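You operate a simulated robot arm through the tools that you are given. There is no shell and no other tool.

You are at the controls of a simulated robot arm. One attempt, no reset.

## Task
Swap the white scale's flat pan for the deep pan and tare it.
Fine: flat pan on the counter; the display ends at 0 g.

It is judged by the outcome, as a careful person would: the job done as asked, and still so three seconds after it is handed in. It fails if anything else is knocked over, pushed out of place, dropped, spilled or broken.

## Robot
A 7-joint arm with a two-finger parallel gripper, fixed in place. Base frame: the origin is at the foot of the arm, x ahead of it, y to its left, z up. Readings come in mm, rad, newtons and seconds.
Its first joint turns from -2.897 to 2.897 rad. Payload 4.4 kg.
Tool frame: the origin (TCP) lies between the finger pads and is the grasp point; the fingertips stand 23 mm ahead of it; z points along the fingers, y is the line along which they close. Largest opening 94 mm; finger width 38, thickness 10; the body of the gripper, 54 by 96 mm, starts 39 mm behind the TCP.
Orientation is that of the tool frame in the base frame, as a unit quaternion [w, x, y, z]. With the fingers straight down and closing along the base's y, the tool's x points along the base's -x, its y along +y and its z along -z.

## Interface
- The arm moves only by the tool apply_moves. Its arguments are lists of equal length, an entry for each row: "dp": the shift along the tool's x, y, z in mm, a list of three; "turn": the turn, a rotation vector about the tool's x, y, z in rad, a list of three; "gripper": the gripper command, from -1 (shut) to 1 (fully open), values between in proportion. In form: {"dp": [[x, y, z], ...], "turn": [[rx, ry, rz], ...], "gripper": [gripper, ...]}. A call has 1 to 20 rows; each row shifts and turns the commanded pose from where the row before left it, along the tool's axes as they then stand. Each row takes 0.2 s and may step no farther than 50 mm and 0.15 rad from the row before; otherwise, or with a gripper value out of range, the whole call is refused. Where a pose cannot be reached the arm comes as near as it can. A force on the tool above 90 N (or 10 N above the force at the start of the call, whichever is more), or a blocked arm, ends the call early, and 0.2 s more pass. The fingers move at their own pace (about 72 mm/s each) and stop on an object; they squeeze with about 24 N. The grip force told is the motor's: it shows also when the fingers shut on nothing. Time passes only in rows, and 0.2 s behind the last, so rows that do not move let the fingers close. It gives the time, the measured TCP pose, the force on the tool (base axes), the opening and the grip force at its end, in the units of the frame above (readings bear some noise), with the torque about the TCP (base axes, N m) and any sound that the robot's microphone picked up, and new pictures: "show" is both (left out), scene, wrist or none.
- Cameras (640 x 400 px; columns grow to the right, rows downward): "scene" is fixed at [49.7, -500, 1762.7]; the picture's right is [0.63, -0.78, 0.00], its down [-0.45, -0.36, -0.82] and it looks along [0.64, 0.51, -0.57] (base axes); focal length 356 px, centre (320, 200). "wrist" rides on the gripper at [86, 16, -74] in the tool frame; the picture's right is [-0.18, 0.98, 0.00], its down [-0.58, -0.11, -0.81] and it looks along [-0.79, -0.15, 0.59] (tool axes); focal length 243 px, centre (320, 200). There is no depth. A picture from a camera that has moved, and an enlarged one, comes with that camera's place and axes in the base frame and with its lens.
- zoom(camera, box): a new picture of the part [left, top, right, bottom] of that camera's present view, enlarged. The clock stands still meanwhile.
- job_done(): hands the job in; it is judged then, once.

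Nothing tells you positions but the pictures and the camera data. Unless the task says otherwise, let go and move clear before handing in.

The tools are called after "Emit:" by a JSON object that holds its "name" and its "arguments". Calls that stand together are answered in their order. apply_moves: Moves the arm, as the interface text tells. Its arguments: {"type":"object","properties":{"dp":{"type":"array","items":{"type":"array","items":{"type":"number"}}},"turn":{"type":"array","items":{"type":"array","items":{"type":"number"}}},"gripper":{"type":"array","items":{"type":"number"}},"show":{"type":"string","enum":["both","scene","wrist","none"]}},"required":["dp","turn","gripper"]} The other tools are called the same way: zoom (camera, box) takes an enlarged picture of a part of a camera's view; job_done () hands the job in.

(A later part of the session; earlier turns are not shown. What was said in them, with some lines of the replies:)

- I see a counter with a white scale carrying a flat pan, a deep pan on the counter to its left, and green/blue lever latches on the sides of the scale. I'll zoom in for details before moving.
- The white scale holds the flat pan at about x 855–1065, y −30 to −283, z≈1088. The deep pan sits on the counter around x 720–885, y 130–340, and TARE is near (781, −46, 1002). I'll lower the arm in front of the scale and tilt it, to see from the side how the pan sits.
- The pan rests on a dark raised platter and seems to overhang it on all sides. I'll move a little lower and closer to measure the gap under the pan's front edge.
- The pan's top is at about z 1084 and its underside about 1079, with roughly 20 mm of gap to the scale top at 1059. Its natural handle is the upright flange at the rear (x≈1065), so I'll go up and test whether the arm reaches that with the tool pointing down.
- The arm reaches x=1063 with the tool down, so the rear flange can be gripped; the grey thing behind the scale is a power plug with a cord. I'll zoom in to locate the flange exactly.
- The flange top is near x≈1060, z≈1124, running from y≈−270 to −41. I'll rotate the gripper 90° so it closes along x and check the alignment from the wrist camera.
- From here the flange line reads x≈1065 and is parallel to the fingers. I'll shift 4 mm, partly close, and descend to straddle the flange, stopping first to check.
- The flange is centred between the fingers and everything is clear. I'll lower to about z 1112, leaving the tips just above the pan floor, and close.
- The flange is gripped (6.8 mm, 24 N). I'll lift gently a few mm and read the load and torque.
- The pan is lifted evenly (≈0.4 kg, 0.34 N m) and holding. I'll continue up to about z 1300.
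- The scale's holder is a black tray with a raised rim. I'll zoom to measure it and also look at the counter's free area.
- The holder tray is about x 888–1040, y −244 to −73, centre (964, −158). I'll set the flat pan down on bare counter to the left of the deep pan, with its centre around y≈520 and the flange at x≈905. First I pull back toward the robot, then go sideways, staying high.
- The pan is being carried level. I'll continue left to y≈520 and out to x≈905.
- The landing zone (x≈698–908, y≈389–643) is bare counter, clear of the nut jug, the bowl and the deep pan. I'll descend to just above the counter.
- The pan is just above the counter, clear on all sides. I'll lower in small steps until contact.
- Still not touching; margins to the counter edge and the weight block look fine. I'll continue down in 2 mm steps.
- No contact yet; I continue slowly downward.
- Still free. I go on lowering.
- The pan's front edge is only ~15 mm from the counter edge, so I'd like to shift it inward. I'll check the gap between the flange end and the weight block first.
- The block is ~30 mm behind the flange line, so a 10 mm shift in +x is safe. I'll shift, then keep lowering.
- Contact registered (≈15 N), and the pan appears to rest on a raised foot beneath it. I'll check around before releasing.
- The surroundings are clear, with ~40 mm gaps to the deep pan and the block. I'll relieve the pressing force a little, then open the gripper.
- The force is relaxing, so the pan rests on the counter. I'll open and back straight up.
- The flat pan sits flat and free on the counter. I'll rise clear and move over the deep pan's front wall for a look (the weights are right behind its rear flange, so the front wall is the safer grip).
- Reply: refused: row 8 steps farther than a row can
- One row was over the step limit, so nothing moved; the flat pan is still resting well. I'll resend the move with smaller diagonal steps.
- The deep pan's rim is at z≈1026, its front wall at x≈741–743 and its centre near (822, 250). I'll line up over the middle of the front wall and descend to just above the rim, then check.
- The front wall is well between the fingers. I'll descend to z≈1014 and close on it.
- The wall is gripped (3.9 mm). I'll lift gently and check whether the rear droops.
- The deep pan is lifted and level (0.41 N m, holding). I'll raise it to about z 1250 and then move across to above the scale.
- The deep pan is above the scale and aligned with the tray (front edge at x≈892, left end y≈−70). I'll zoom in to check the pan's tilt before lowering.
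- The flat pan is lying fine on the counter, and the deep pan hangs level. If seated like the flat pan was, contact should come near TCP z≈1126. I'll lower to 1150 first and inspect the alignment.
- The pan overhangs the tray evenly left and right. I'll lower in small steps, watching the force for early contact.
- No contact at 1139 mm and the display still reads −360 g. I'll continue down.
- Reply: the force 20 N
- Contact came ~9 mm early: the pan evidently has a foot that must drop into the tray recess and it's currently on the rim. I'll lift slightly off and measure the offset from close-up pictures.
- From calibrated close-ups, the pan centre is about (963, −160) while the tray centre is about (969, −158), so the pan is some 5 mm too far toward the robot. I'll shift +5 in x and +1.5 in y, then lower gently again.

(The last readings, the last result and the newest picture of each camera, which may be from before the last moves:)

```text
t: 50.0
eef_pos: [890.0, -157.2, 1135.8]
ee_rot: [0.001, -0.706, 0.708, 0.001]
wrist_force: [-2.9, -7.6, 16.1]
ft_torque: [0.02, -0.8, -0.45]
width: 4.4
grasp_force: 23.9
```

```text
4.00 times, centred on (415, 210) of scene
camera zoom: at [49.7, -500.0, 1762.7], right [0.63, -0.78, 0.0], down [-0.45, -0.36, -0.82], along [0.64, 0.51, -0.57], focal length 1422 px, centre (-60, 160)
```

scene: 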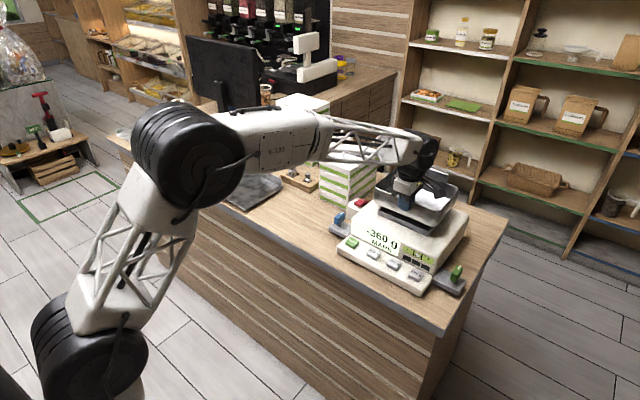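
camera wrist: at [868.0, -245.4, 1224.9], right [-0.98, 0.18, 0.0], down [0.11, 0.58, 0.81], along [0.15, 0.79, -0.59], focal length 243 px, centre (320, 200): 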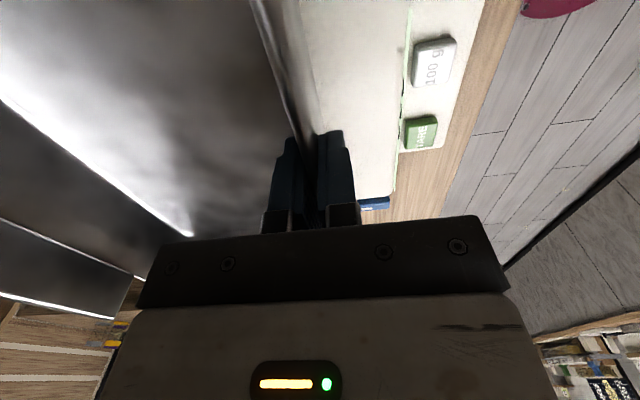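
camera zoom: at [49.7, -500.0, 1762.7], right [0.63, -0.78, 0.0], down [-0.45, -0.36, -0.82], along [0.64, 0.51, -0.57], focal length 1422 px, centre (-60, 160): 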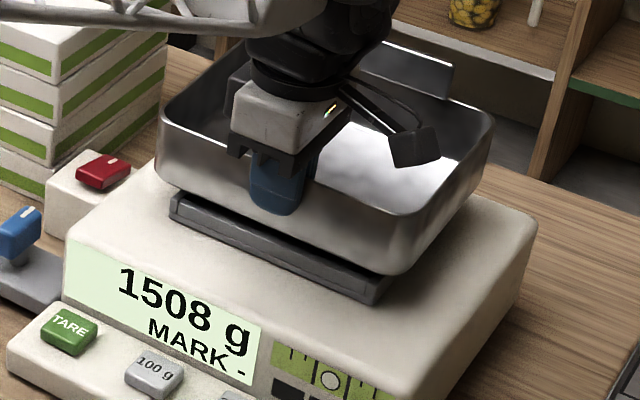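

Contact again at the same height, so the foot still isn't in the recess. I'll lift off a few mm and take close zooms to compare the pan's and tray's edges, including yaw.

Emit:
{"name": "apply_moves", "arguments": {"dp": [[0, 0, -4], [0, 0, -2], [0, 0, 0]], "turn": [[0, 0, 0], [0, 0, 0], [0, 0, 0]], "gripper": [-1, -1, -1], "show": "none"}}

Emit:
{"name": "zoom", "arguments": {"camera": "scene", "box": [384, 182, 416, 214]}}

Emit:
{"name": "zoom", "arguments": {"camera": "scene", "box": [430, 205, 462, 237]}}

Emit:
{"name": "zoom", "arguments": {"camera": "scene", "box": [380, 180, 470, 240]}}

```text
t: 50.8
eef_pos: [889.6, -157.3, 1138.8]
ee_rot: [0.0, 0.708, -0.707, 0.0]
wrist_force: [0.3, 0.7, -4.5]
ft_torque: [-0.05, 0.36, -0.02]
width: 3.9
grasp_force: 24.3
```

```text
12.50 times, centred on (400, 198) of scene
camera zoom: at [49.7, -500.0, 1762.7], right [0.63, -0.78, 0.0], down [-0.45, -0.36, -0.82], along [0.64, 0.51, -0.57], focal length 4443 px, centre (-680, 225)
```

zoom: 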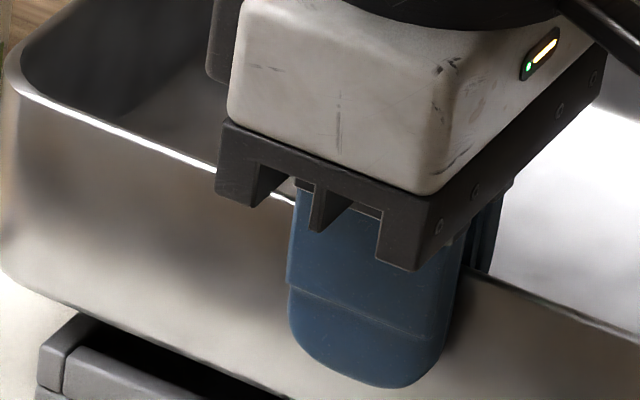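

```text
12.50 times, centred on (446, 221) of scene
camera zoom: at [49.7, -500.0, 1762.7], right [0.63, -0.78, 0.0], down [-0.45, -0.36, -0.82], along [0.64, 0.51, -0.57], focal length 4443 px, centre (-1255, -62)
```

zoom: 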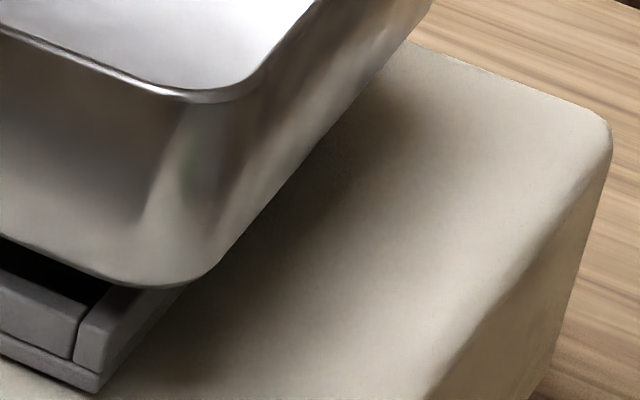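

```text
6.67 times, centred on (425, 210) of scene
camera zoom: at [49.7, -500.0, 1762.7], right [0.63, -0.78, 0.0], down [-0.45, -0.36, -0.82], along [0.64, 0.51, -0.57], focal length 2370 px, centre (-380, 133)
```

zoom: 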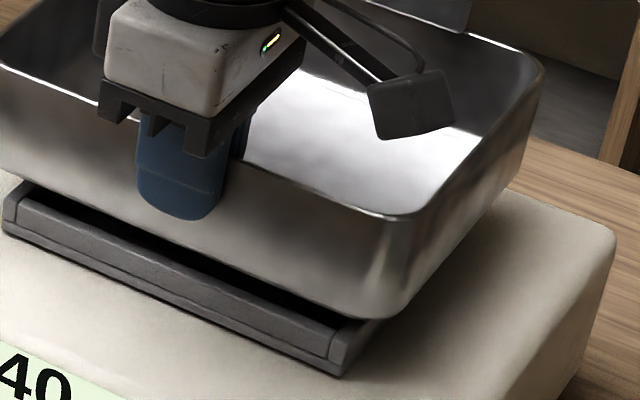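

The contact wrenches in both tries point the same way: the rim pushes the pan toward −x and −y. The pan therefore sits slightly too far +x and +y, so I'll shift about −9 in x and −5 in y and probe again, more gently.

Emit:
{"name": "apply_moves", "arguments": {"dp": [[5, 9, 0], [0, 0, 1], [0, 0, 1], [0, 0, 1], [0, 0, 0]], "turn": [[0, 0, 0], [0, 0, 0], [0, 0, 0], [0, 0, 0], [0, 0, 0]], "gripper": [-1, -1, -1, -1, -1], "show": "none"}}

Emit:
{"name": "zoom", "arguments": {"camera": "scene", "box": [380, 180, 470, 240]}}

```text
t: 52.0
eef_pos: [879.9, -161.6, 1136.9]
ee_rot: [0.001, -0.707, 0.707, -0.001]
wrist_force: [-0.3, 0.1, -4.0]
ft_torque: [0.0, 0.38, 0.0]
width: 4.0
grasp_force: 24.0
```

```text
6.67 times, centred on (425, 210) of scene
camera zoom: at [49.7, -500.0, 1762.7], right [0.63, -0.78, 0.0], down [-0.45, -0.36, -0.82], along [0.64, 0.51, -0.57], focal length 2370 px, centre (-380, 133)
```

zoom: 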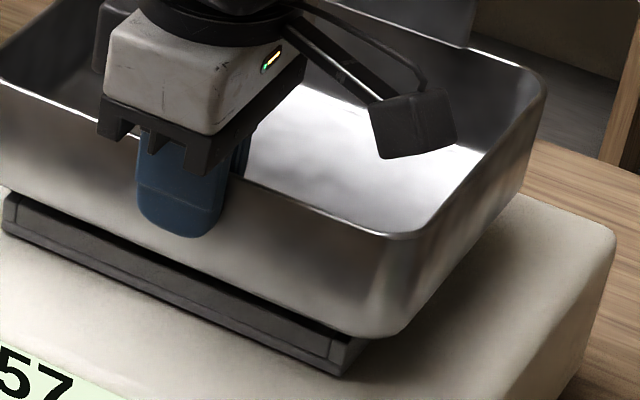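

No contact yet at 1137. I'll go down another couple of mm.

Emit:
{"name": "apply_moves", "arguments": {"dp": [[0, 0, 1], [0, 0, 1], [0, 0, 0]], "turn": [[0, 0, 0], [0, 0, 0], [0, 0, 0]], "gripper": [-1, -1, -1], "show": "none"}}

```text
t: 52.8
eef_pos: [880.4, -161.9, 1135.5]
ee_rot: [0.0, 0.707, -0.707, 0.001]
wrist_force: [0.3, 0.2, -4.9]
ft_torque: [-0.03, 0.4, -0.02]
width: 3.8
grasp_force: 24.3
```

Still free at 1135.5, where the previous tries were already pressing. I'll continue down in 1 mm steps.

Emit:
{"name": "apply_moves", "arguments": {"dp": [[0, 0, 1], [0, 0, 1], [0, 0, 0]], "turn": [[0, 0, 0], [0, 0, 0], [0, 0, 0]], "gripper": [-1, -1, -1], "show": "none"}}

```text
t: 53.6
eef_pos: [879.3, -161.6, 1134.1]
ee_rot: [0.0, 0.707, -0.707, 0.0]
wrist_force: [3.6, 0.4, -3.5]
ft_torque: [-0.12, 0.18, 0.17]
width: 3.9
grasp_force: 24.4
```

Now the rim nudges the pan toward +x (3.6 N), so the foot is just touching the front rim and the right x is bracketed between 880 and 884. I'll move +2 in x and continue down.

Emit:
{"name": "apply_moves", "arguments": {"dp": [[0, -2, 0], [0, 0, 1], [0, 0, 1], [0, 0, 0]], "turn": [[0, 0, 0], [0, 0, 0], [0, 0, 0], [0, 0, 0]], "gripper": [-1, -1, -1, -1], "show": "none"}}

```text
t: 54.6
eef_pos: [881.9, -161.7, 1132.0]
ee_rot: [-0.001, 0.707, -0.707, 0.0]
wrist_force: [0.2, -0.7, -4.9]
ft_torque: [-0.02, 0.37, -0.01]
width: 3.8
grasp_force: 23.7
```

At 1132 the pan is completely free: the foot is entering the recess. I'll continue lowering.

Emit:
{"name": "apply_moves", "arguments": {"dp": [[0, 0, 1], [0, 0, 1], [0, 0, 1], [0, 0, 0]], "turn": [[0, 0, 0], [0, 0, 0], [0, 0, 0], [0, 0, 0]], "gripper": [-1, -1, -1, -1], "show": "none"}}

Emit:
{"name": "zoom", "arguments": {"camera": "scene", "box": [360, 160, 470, 260]}}

```text
t: 55.6
eef_pos: [883.1, -161.8, 1128.6]
ee_rot: [0.001, 0.707, -0.707, 0.0]
wrist_force: [0.0, -0.3, -3.1]
ft_torque: [-0.03, 0.36, 0.03]
width: 4.0
grasp_force: 24.4
```

```text
4.00 times, centred on (415, 210) of scene
camera zoom: at [49.7, -500.0, 1762.7], right [0.63, -0.78, 0.0], down [-0.45, -0.36, -0.82], along [0.64, 0.51, -0.57], focal length 1422 px, centre (-60, 160)
```

zoom: 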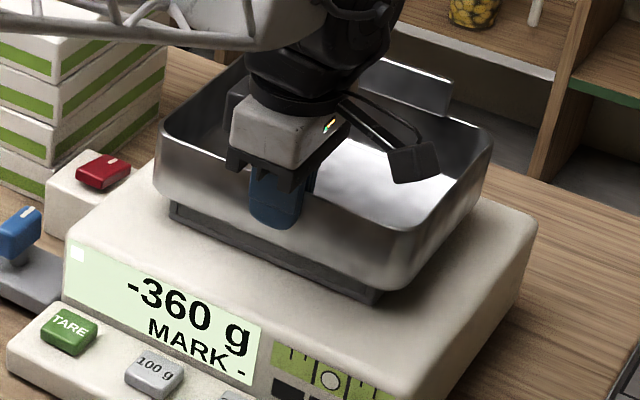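

The foot is well into the recess and the scale reads −360 g with no contact load. A few more 1 mm steps should reach the seat around 1126.

Emit:
{"name": "apply_moves", "arguments": {"dp": [[0, 0, 1], [0, 0, 1], [0, 0, 0]], "turn": [[0, 0, 0], [0, 0, 0], [0, 0, 0]], "gripper": [-1, -1, -1], "show": "none"}}

```text
t: 56.4
eef_pos: [883.3, -161.0, 1126.0]
ee_rot: [0.001, -0.707, 0.707, 0.0]
wrist_force: [-0.4, 0.4, -4.1]
ft_torque: [-0.06, 0.4, -0.01]
width: 3.9
grasp_force: 24.4
```

Emit:
{"name": "apply_moves", "arguments": {"dp": [[0, 0, 1], [0, 0, 1], [0, 0, 0]], "turn": [[0, 0, 0], [0, 0, 0], [0, 0, 0]], "gripper": [-1, -1, -1], "show": "none"}}

Emit:
{"name": "zoom", "arguments": {"camera": "scene", "box": [360, 160, 470, 260]}}

```text
t: 57.2
eef_pos: [882.6, -161.0, 1125.0]
ee_rot: [0.0, -0.707, 0.707, -0.001]
wrist_force: [-2.8, 4.1, 9.7]
ft_torque: [-0.5, 0.14, -0.02]
width: 4.0
grasp_force: 24.3
```

```text
4.00 times, centred on (415, 210) of scene
camera zoom: at [49.7, -500.0, 1762.7], right [0.63, -0.78, 0.0], down [-0.45, -0.36, -0.82], along [0.64, 0.51, -0.57], focal length 1422 px, centre (-60, 160)
```

zoom: 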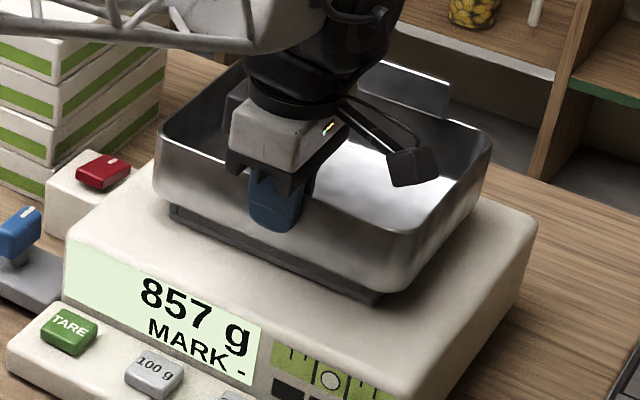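

The pan has seated at 1125 and the load registers. I'll ease off the pressure, open the fingers, and raise straight up.

Emit:
{"name": "apply_moves", "arguments": {"dp": [[0, 0, -1], [0, 0, 0], [0, 0, 0], [0, 0, 0], [0, 0, 0]], "turn": [[0, 0, 0], [0, 0, 0], [0, 0, 0], [0, 0, 0], [0, 0, 0]], "gripper": [-1, -1, -0.6, -0.3, -0.3]}}

Emit:
{"name": "zoom", "arguments": {"camera": "scene", "box": [360, 160, 470, 260]}}

```text
t: 58.4
eef_pos: [882.8, -161.0, 1125.3]
ee_rot: [0.0, 0.707, -0.707, 0.001]
wrist_force: [-0.6, 1.1, 0.3]
ft_torque: [0.04, -0.01, 0.02]
width: 32.9
grasp_force: 0.2
camera wrist: at [866.0, -247.3, 1200.4], right [-0.98, 0.18, 0.0], down [0.11, 0.58, 0.81], along [0.15, 0.79, -0.59], focal length 243 px, centre (320, 200)
```

scene: 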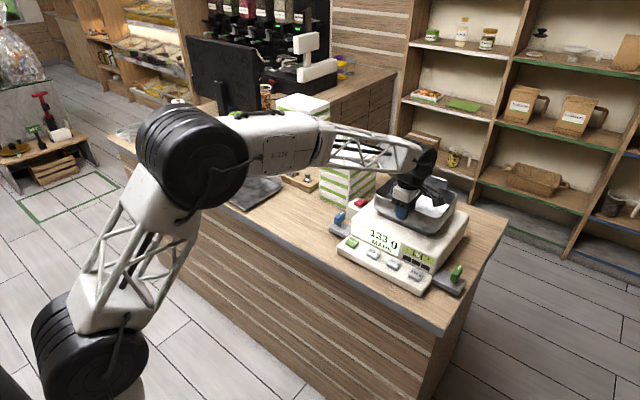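
wrist: 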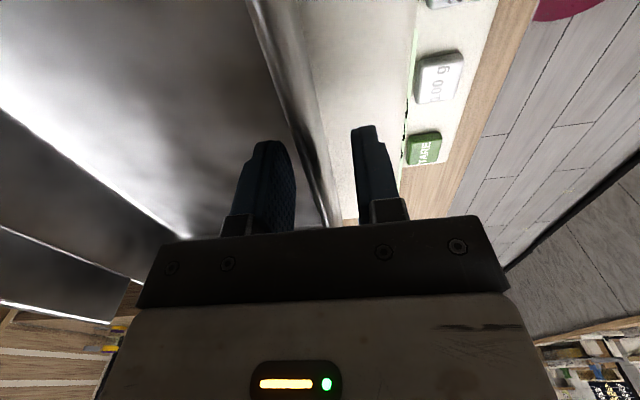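

```text
4.00 times, centred on (415, 210) of scene
camera zoom: at [49.7, -500.0, 1762.7], right [0.63, -0.78, 0.0], down [-0.45, -0.36, -0.82], along [0.64, 0.51, -0.57], focal length 1422 px, centre (-60, 160)
```

zoom: 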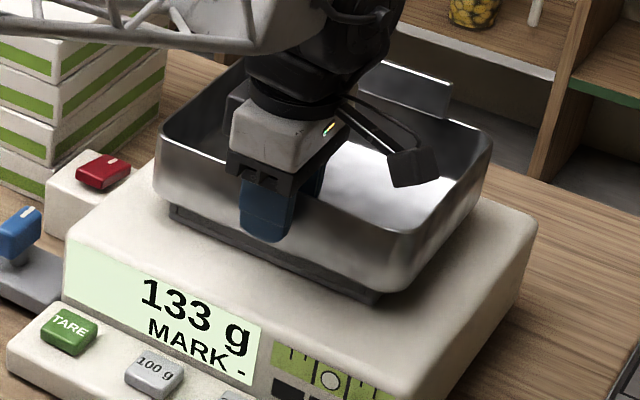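

The deep pan sits on the scale by itself. I'll rise clear, move above the TARE key, turn the gripper back, close the fingers and look.

Emit:
{"name": "apply_moves", "arguments": {"dp": [[0, 0, -15], [0, 0, -30], [0, 0, -40], [0, 0, -40], [0, 10, -5], [-20, 25, 0], [-35, 30, 0], [-35, 25, 0], [-21, 8, 0]], "turn": [[0, 0, 0], [0, 0, 0], [0, 0, 0], [0, 0, 0], [0, 0, 0], [0, 0, 0], [0, 0, 0], [0, 0, 0], [0, 0, 0]], "gripper": [-0.3, -0.3, -0.3, -0.3, -1, -1, -1, -1, -1], "show": "scene"}}

Emit:
{"name": "apply_moves", "arguments": {"dp": [[0, 0, 0], [0, 0, 0], [0, 0, 0], [0, 0, 0], [0, 0, 0], [0, 0, 0], [0, 0, 0], [0, 0, 0], [0, 0, 0], [0, 0, 0], [0, 0, 0], [0, 0, 0]], "turn": [[0, 0, 0.1428], [0, 0, 0.1428], [0, 0, 0.1428], [0, 0, 0.1428], [0, 0, 0.1428], [0, 0, 0.1428], [0, 0, 0.1428], [0, 0, 0.1428], [0, 0, 0.1428], [0, 0, 0.1428], [0, 0, 0.1428], [0, 0, 0]], "gripper": [-1, -1, -1, -1, -1, -1, -1, -1, -1, -1, -1, -1]}}

Emit:
{"name": "zoom", "arguments": {"camera": "scene", "box": [330, 160, 470, 290]}}

Emit:
{"name": "zoom", "arguments": {"camera": "wrist", "box": [180, 0, 480, 190]}}

```text
t: 60.4
eef_pos: [784.4, -50.7, 1254.9]
ee_rot: [0.0, 0.707, -0.707, 0.0]
wrist_force: [0.0, 0.5, -0.1]
ft_torque: [-0.03, 0.03, 0.02]
width: 0.0
grasp_force: 24.1
```

scene: 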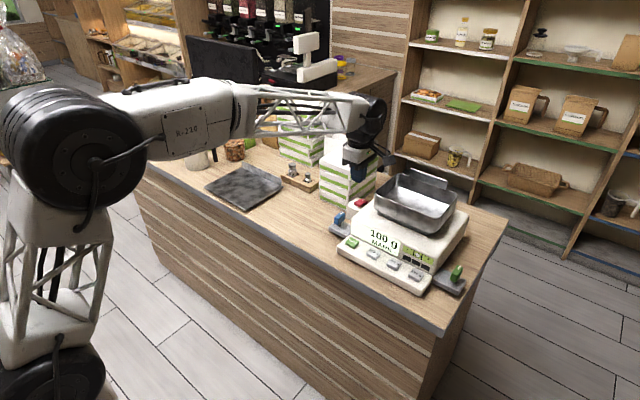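

```text
t: 63.0
eef_pos: [785.3, -51.2, 1256.6]
ee_rot: [0.0, 0.001, 1.0, 0.0]
wrist_force: [0.5, 0.4, -0.1]
ft_torque: [-0.01, 0.01, -0.01]
width: 0.1
grasp_force: 23.9
camera wrist: at [697.5, -34.2, 1330.8], right [0.19, 0.98, 0.0], down [0.58, -0.11, 0.81], along [0.79, -0.15, -0.59], focal length 243 px, centre (320, 200)
```

scene: 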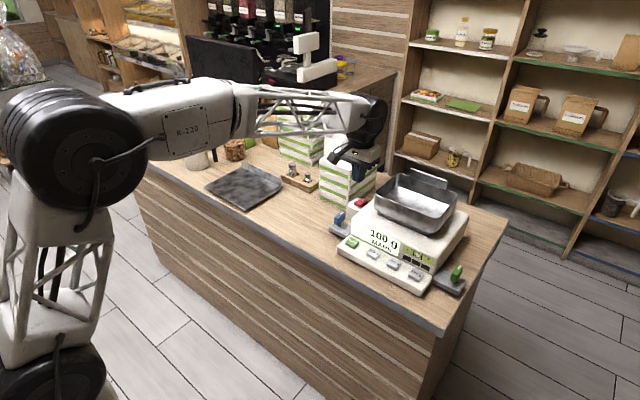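
wrist: 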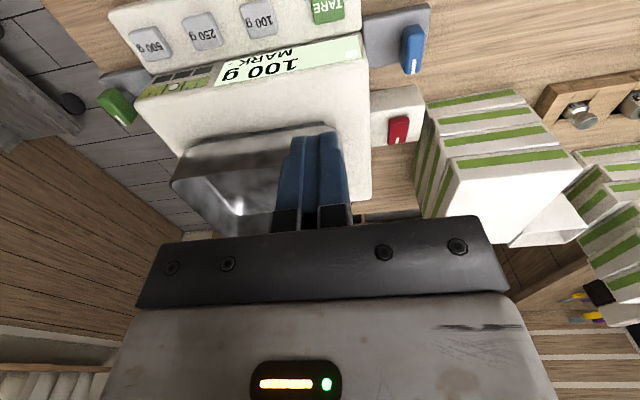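

```text
3.08 times, centred on (400, 225) of scene
camera zoom: at [49.7, -500.0, 1762.7], right [0.63, -0.78, 0.0], down [-0.45, -0.36, -0.82], along [0.64, 0.51, -0.57], focal length 1094 px, centre (74, 123)
```

zoom: 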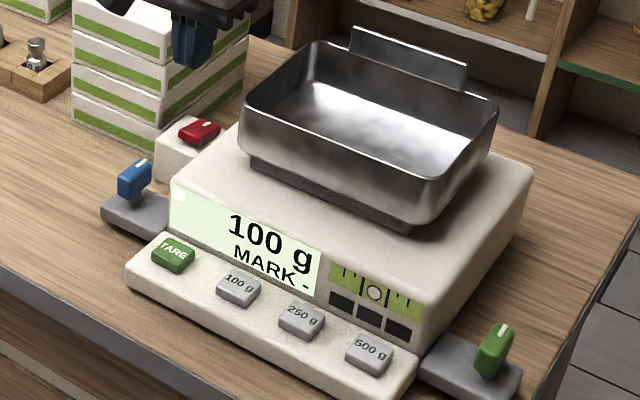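

```text
2.11 times, centred on (330, 95) of wrist
camera zoom: at [697.5, -34.2, 1330.8], right [0.19, 0.98, 0.0], down [0.58, -0.11, 0.81], along [0.79, -0.15, -0.59], focal length 511 px, centre (299, 421)
```

zoom: 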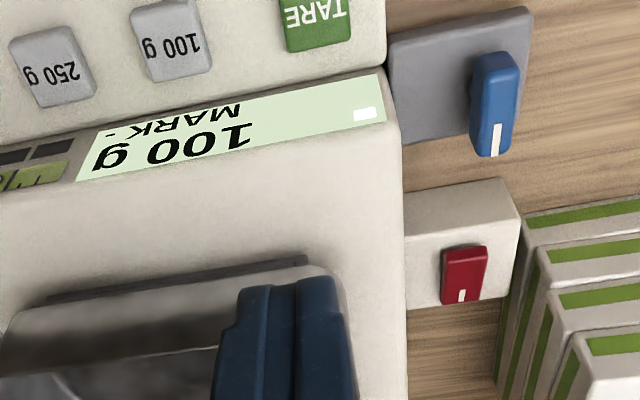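

The display is steady at 100 g (deep pan ≈460 g) and the pan is seated squarely. TARE is near (786, −42, 990–1000). I'll descend partway behind it to refine its position.

Emit:
{"name": "apply_moves", "arguments": {"dp": [[20, 0, 20], [15, 0, 40], [0, 0, 40], [0, 0, 30], [0, 0, 0]], "turn": [[0, 0, 0], [0, 0, 0], [0, 0, 0], [0, 0, 0], [0, 0, 0]], "gripper": [-1, -1, -1, -1, -1]}}

Emit:
{"name": "zoom", "arguments": {"camera": "wrist", "box": [220, 0, 440, 150]}}

Emit:
{"name": "zoom", "arguments": {"camera": "scene", "box": [330, 180, 400, 260]}}

```text
t: 64.2
eef_pos: [750.6, -51.1, 1127.1]
ee_rot: [0.0, 0.0, 1.0, 0.0]
wrist_force: [-0.2, 0.3, 0.6]
ft_torque: [0.02, 0.02, 0.0]
width: 0.1
grasp_force: 23.8
camera wrist: at [663.1, -34.9, 1201.8], right [0.18, 0.98, 0.0], down [0.58, -0.11, 0.81], along [0.79, -0.15, -0.59], focal length 243 px, centre (320, 200)
```

scene: 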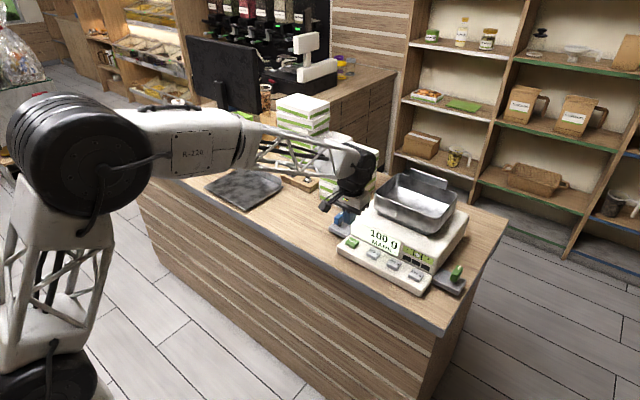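
wrist: 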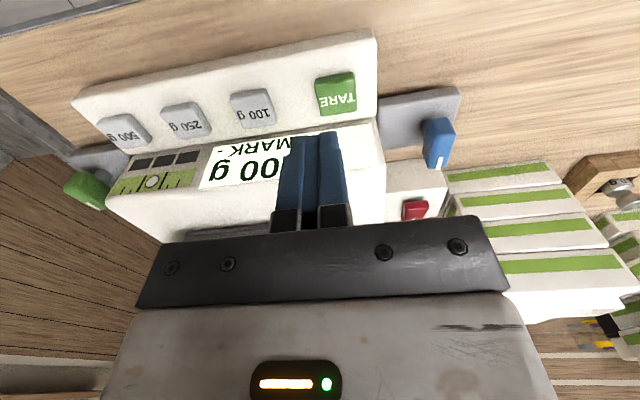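

```text
2.67 times, centred on (330, 75) of wrist
camera zoom: at [663.1, -34.9, 1201.8], right [0.18, 0.98, 0.0], down [0.58, -0.11, 0.81], along [0.79, -0.15, -0.59], focal length 647 px, centre (293, 533)
```

zoom: 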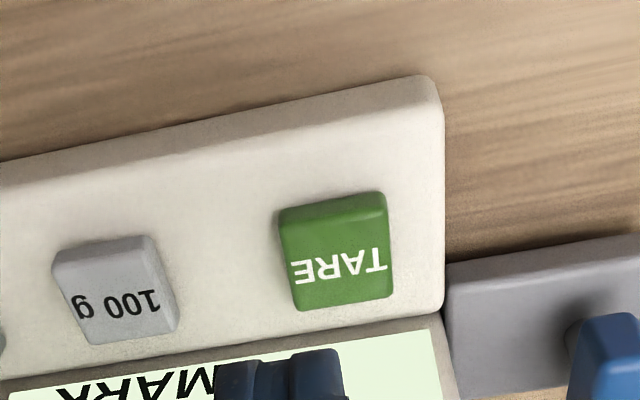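

```text
5.00 times, centred on (365, 220) of scene
camera zoom: at [49.7, -500.0, 1762.7], right [0.63, -0.78, 0.0], down [-0.45, -0.36, -0.82], along [0.64, 0.51, -0.57], focal length 1777 px, centre (95, 100)
```

zoom: 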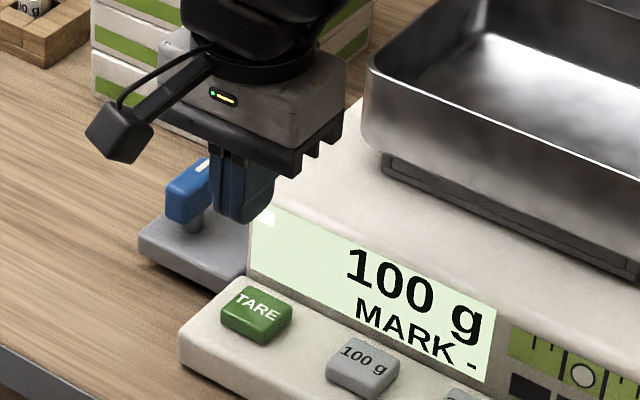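

TARE's centre works out to about (784, −41), with its top at z≈997. I'll move above it and descend to just over it, then press gently.

Emit:
{"name": "apply_moves", "arguments": {"dp": [[-32.5, 10, 0], [0, 0, 35], [0, 0, 35], [0, 0, 18], [0, 0, 0]], "turn": [[0, 0, 0], [0, 0, 0], [0, 0, 0], [0, 0, 0], [0, 0, 0]], "gripper": [-1, -1, -1, -1, -1]}}

Emit:
{"name": "zoom", "arguments": {"camera": "scene", "box": [330, 180, 400, 260]}}

Emit:
{"name": "zoom", "arguments": {"camera": "wrist", "box": [220, 50, 440, 220]}}

```text
t: 65.4
eef_pos: [781.9, -42.0, 1036.6]
ee_rot: [0.0, -0.001, 1.0, 0.001]
wrist_force: [0.3, -0.2, 0.2]
ft_torque: [-0.03, -0.04, 0.01]
width: 0.0
grasp_force: 25.0
camera wrist: at [695.6, -24.1, 1111.3], right [0.18, 0.98, 0.0], down [0.58, -0.11, 0.81], along [0.79, -0.15, -0.59], focal length 243 px, centre (320, 200)
```

scene: 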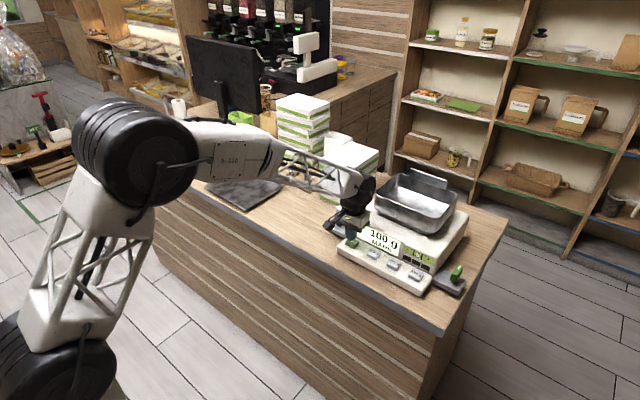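
wrist: 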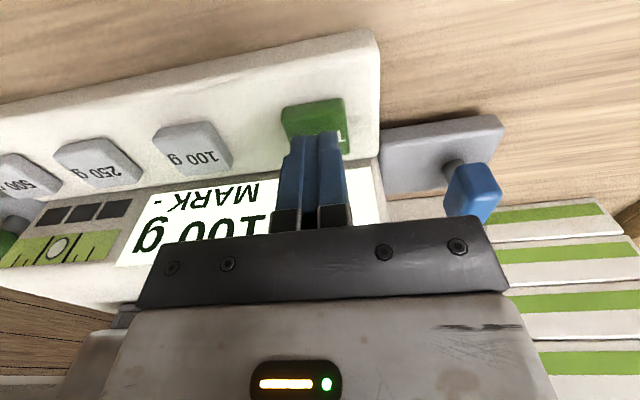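

```text
5.00 times, centred on (365, 220) of scene
camera zoom: at [49.7, -500.0, 1762.7], right [0.63, -0.78, 0.0], down [-0.45, -0.36, -0.82], along [0.64, 0.51, -0.57], focal length 1777 px, centre (95, 100)
```

zoom: 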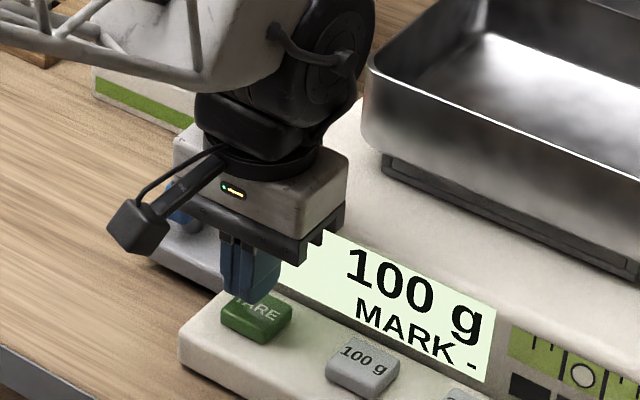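

```text
2.35 times, centred on (330, 135) of wrist
camera zoom: at [695.6, -24.1, 1111.3], right [0.18, 0.98, 0.0], down [0.58, -0.11, 0.81], along [0.79, -0.15, -0.59], focal length 571 px, centre (296, 353)
```

zoom: 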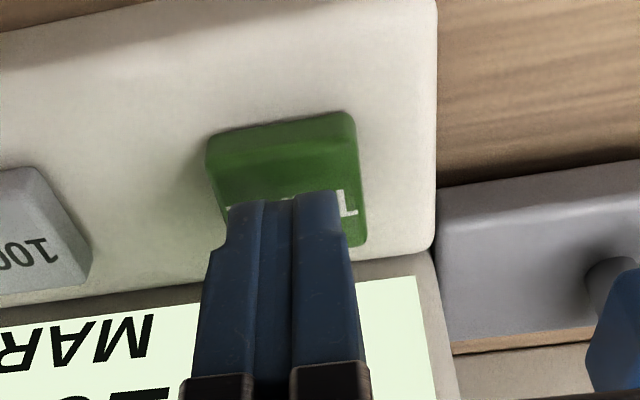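

The closed fingertips are right over the TARE key. I'll lower toward it in small steps and watch the force.

Emit:
{"name": "apply_moves", "arguments": {"dp": [[0, 0, 5], [0, 0, 4], [0, 0, 2], [0, 0, 0]], "turn": [[0, 0, 0], [0, 0, 0], [0, 0, 0], [0, 0, 0]], "gripper": [-1, -1, -1, -1], "show": "none"}}

Emit:
{"name": "zoom", "arguments": {"camera": "scene", "box": [330, 180, 400, 260]}}

```text
t: 66.4
eef_pos: [783.6, -40.5, 1024.9]
ee_rot: [0.0, 0.0, 1.0, 0.0]
wrist_force: [-0.1, -0.5, -0.3]
ft_torque: [0.03, 0.0, 0.01]
width: 0.0
grasp_force: 24.7
```

```text
5.00 times, centred on (365, 220) of scene
camera zoom: at [49.7, -500.0, 1762.7], right [0.63, -0.78, 0.0], down [-0.45, -0.36, -0.82], along [0.64, 0.51, -0.57], focal length 1777 px, centre (95, 100)
```

zoom: 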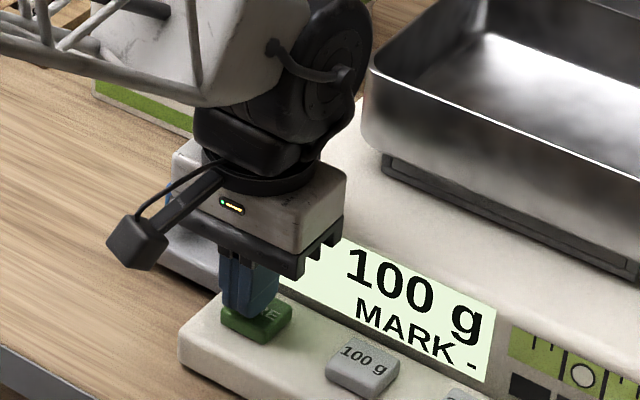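

Emit:
{"name": "apply_moves", "arguments": {"dp": [[0, 0, 1.5], [0, 0, 1.5], [0, 0, 1.5], [0, 0, 0]], "turn": [[0, 0, 0], [0, 0, 0], [0, 0, 0], [0, 0, 0]], "gripper": [-1, -1, -1, -1], "show": "none"}}

Emit:
{"name": "zoom", "arguments": {"camera": "scene", "box": [330, 180, 400, 260]}}

```text
t: 67.4
eef_pos: [783.5, -40.9, 1020.6]
ee_rot: [0.0, 0.0, 1.0, -0.001]
wrist_force: [0.0, -0.8, 0.7]
ft_torque: [0.03, -0.01, -0.01]
width: 0.0
grasp_force: 24.4
```

```text
5.00 times, centred on (365, 220) of scene
camera zoom: at [49.7, -500.0, 1762.7], right [0.63, -0.78, 0.0], down [-0.45, -0.36, -0.82], along [0.64, 0.51, -0.57], focal length 1777 px, centre (95, 100)
```

zoom: 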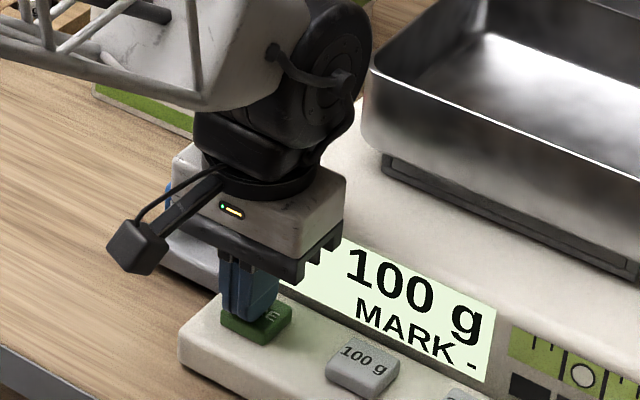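

No contact yet; I continue in 1 mm steps.

Emit:
{"name": "apply_moves", "arguments": {"dp": [[0, 0, 1], [0, 0, 1], [0, 0, 1], [0, 0, 0]], "turn": [[0, 0, 0], [0, 0, 0], [0, 0, 0], [0, 0, 0]], "gripper": [-1, -1, -1, -1], "show": "none"}}

Emit:
{"name": "zoom", "arguments": {"camera": "scene", "box": [330, 180, 400, 260]}}

```text
t: 68.4
eef_pos: [781.6, -41.0, 1017.9]
ee_rot: [0.0, 0.001, 1.0, 0.0]
wrist_force: [0.9, 1.4, 1.9]
ft_torque: [0.04, 0.04, 0.02]
width: 0.2
grasp_force: 23.9
heard: click
```

```text
5.00 times, centred on (365, 220) of scene
camera zoom: at [49.7, -500.0, 1762.7], right [0.63, -0.78, 0.0], down [-0.45, -0.36, -0.82], along [0.64, 0.51, -0.57], focal length 1777 px, centre (95, 100)
```

zoom: 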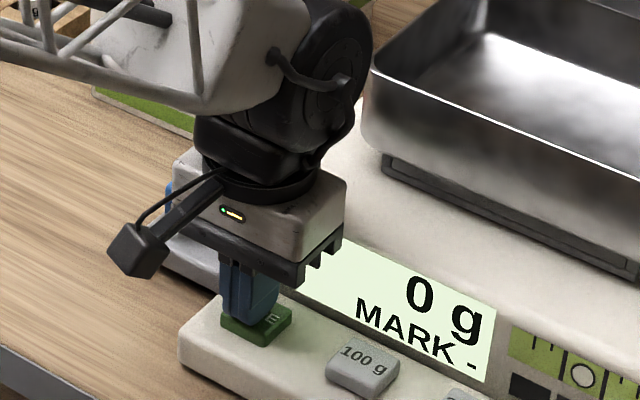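

A click was heard and the display shows 0 g. I'll lift off straight up, back away, and check that the reading stays.

Emit:
{"name": "apply_moves", "arguments": {"dp": [[0, 0, -5], [0, 0, -20], [0, 0, -40], [10, 0, -45], [20, 0, -45], [20, 0, -40], [0, 0, -10], [0, 0, 0], [0, 0, 0], [0, 0, 0]], "turn": [[0, 0, 0], [0, 0, 0], [0, 0, 0], [0, 0, 0], [0, 0, 0], [0, 0, 0], [0, 0, 0], [0, 0, 0], [0, 0, 0], [0, 0, 0]], "gripper": [-1, -1, -1, -1, -1, -1, -1, -1, -1, -1]}}

Emit:
{"name": "zoom", "arguments": {"camera": "scene", "box": [330, 160, 470, 290]}}

Emit:
{"name": "zoom", "arguments": {"camera": "scene", "box": [180, 120, 350, 230]}}

```text
t: 70.6
eef_pos: [730.5, -40.7, 1224.3]
ee_rot: [0.0, 0.0, 1.0, 0.0]
wrist_force: [0.0, -0.7, -1.7]
ft_torque: [0.02, -0.03, -0.01]
width: 0.0
grasp_force: 24.0
camera wrist: at [643.8, -24.4, 1299.9], right [0.18, 0.98, 0.0], down [0.58, -0.11, 0.81], along [0.79, -0.15, -0.59], focal length 243 px, centre (320, 200)
```

scene: 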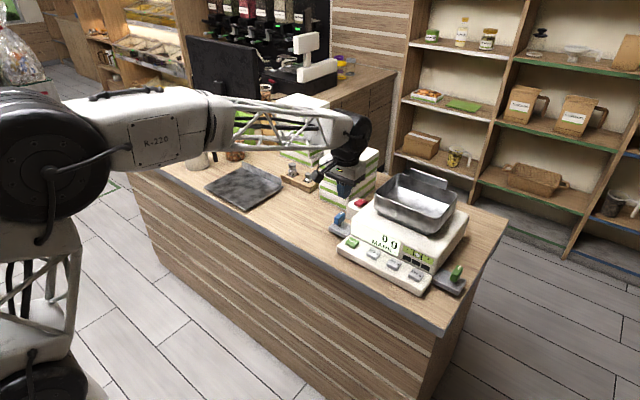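
wrist: 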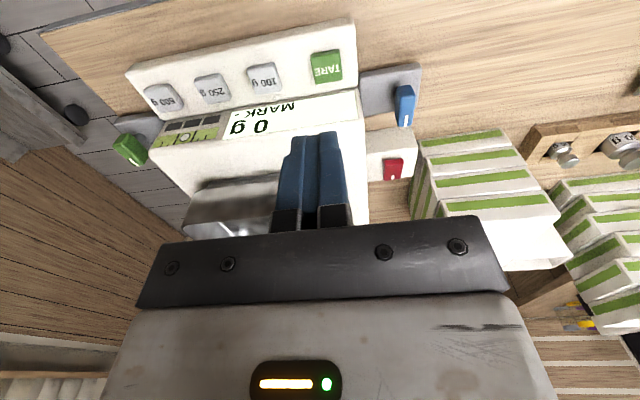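

```text
3.08 times, centred on (400, 225) of scene
camera zoom: at [49.7, -500.0, 1762.7], right [0.63, -0.78, 0.0], down [-0.45, -0.36, -0.82], along [0.64, 0.51, -0.57], focal length 1094 px, centre (74, 123)
```

zoom: 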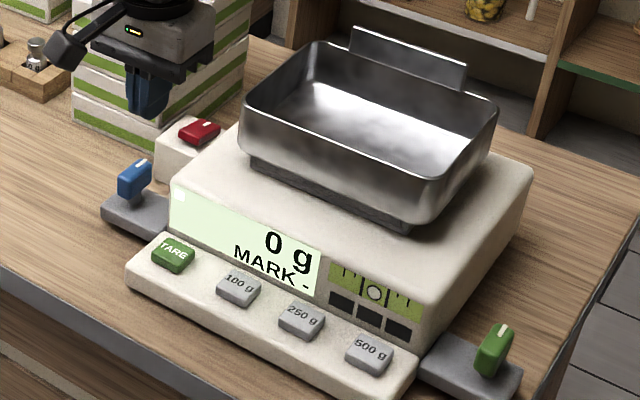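

```text
3.64 times, centred on (265, 175) of scene
camera zoom: at [49.7, -500.0, 1762.7], right [0.63, -0.78, 0.0], down [-0.45, -0.36, -0.82], along [0.64, 0.51, -0.57], focal length 1293 px, centre (520, 291)
```

zoom: 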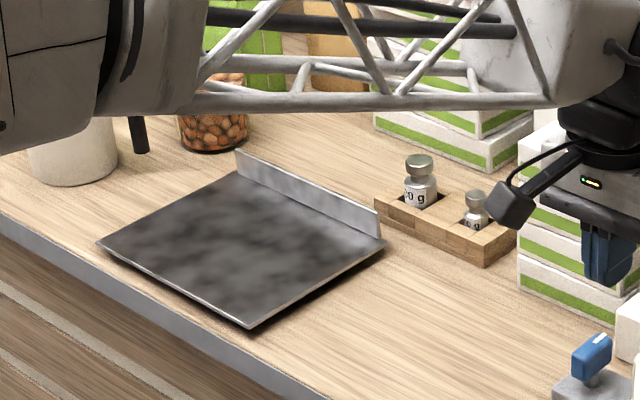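

The display holds at 0 g with the deep pan seated on the scale. The flat pan lies stably on the counter, nothing else has moved, and the arm is clear, so I'm handing the job in.

Emit:
{"name": "job_done", "arguments": {}}

```text
The job is handed in.
```

The swap is done. The deep pan is seated on the white scale, the flat pan is on the counter to the left of where the deep pan was, and the display reads 0 g after I pressed TARE.

- **Reading:** before taring, the display was steady at 100 g with the deep pan on. It stayed at 0 g after the arm backed away.
- **Seating:** the deep pan has a foot underneath that has to drop into the scale's tray. I set it down twice slightly off, pressing on the rim with about 20 N, before it went in properly. It now sits square and level.
- **Flat pan:** it rests on its own foot, so there is a small gap under the plate. Its front edge is about 20–25 mm from the edge of the counter.

I saw nothing else moved or knocked over, and the gripper is empty and clear of the scale.
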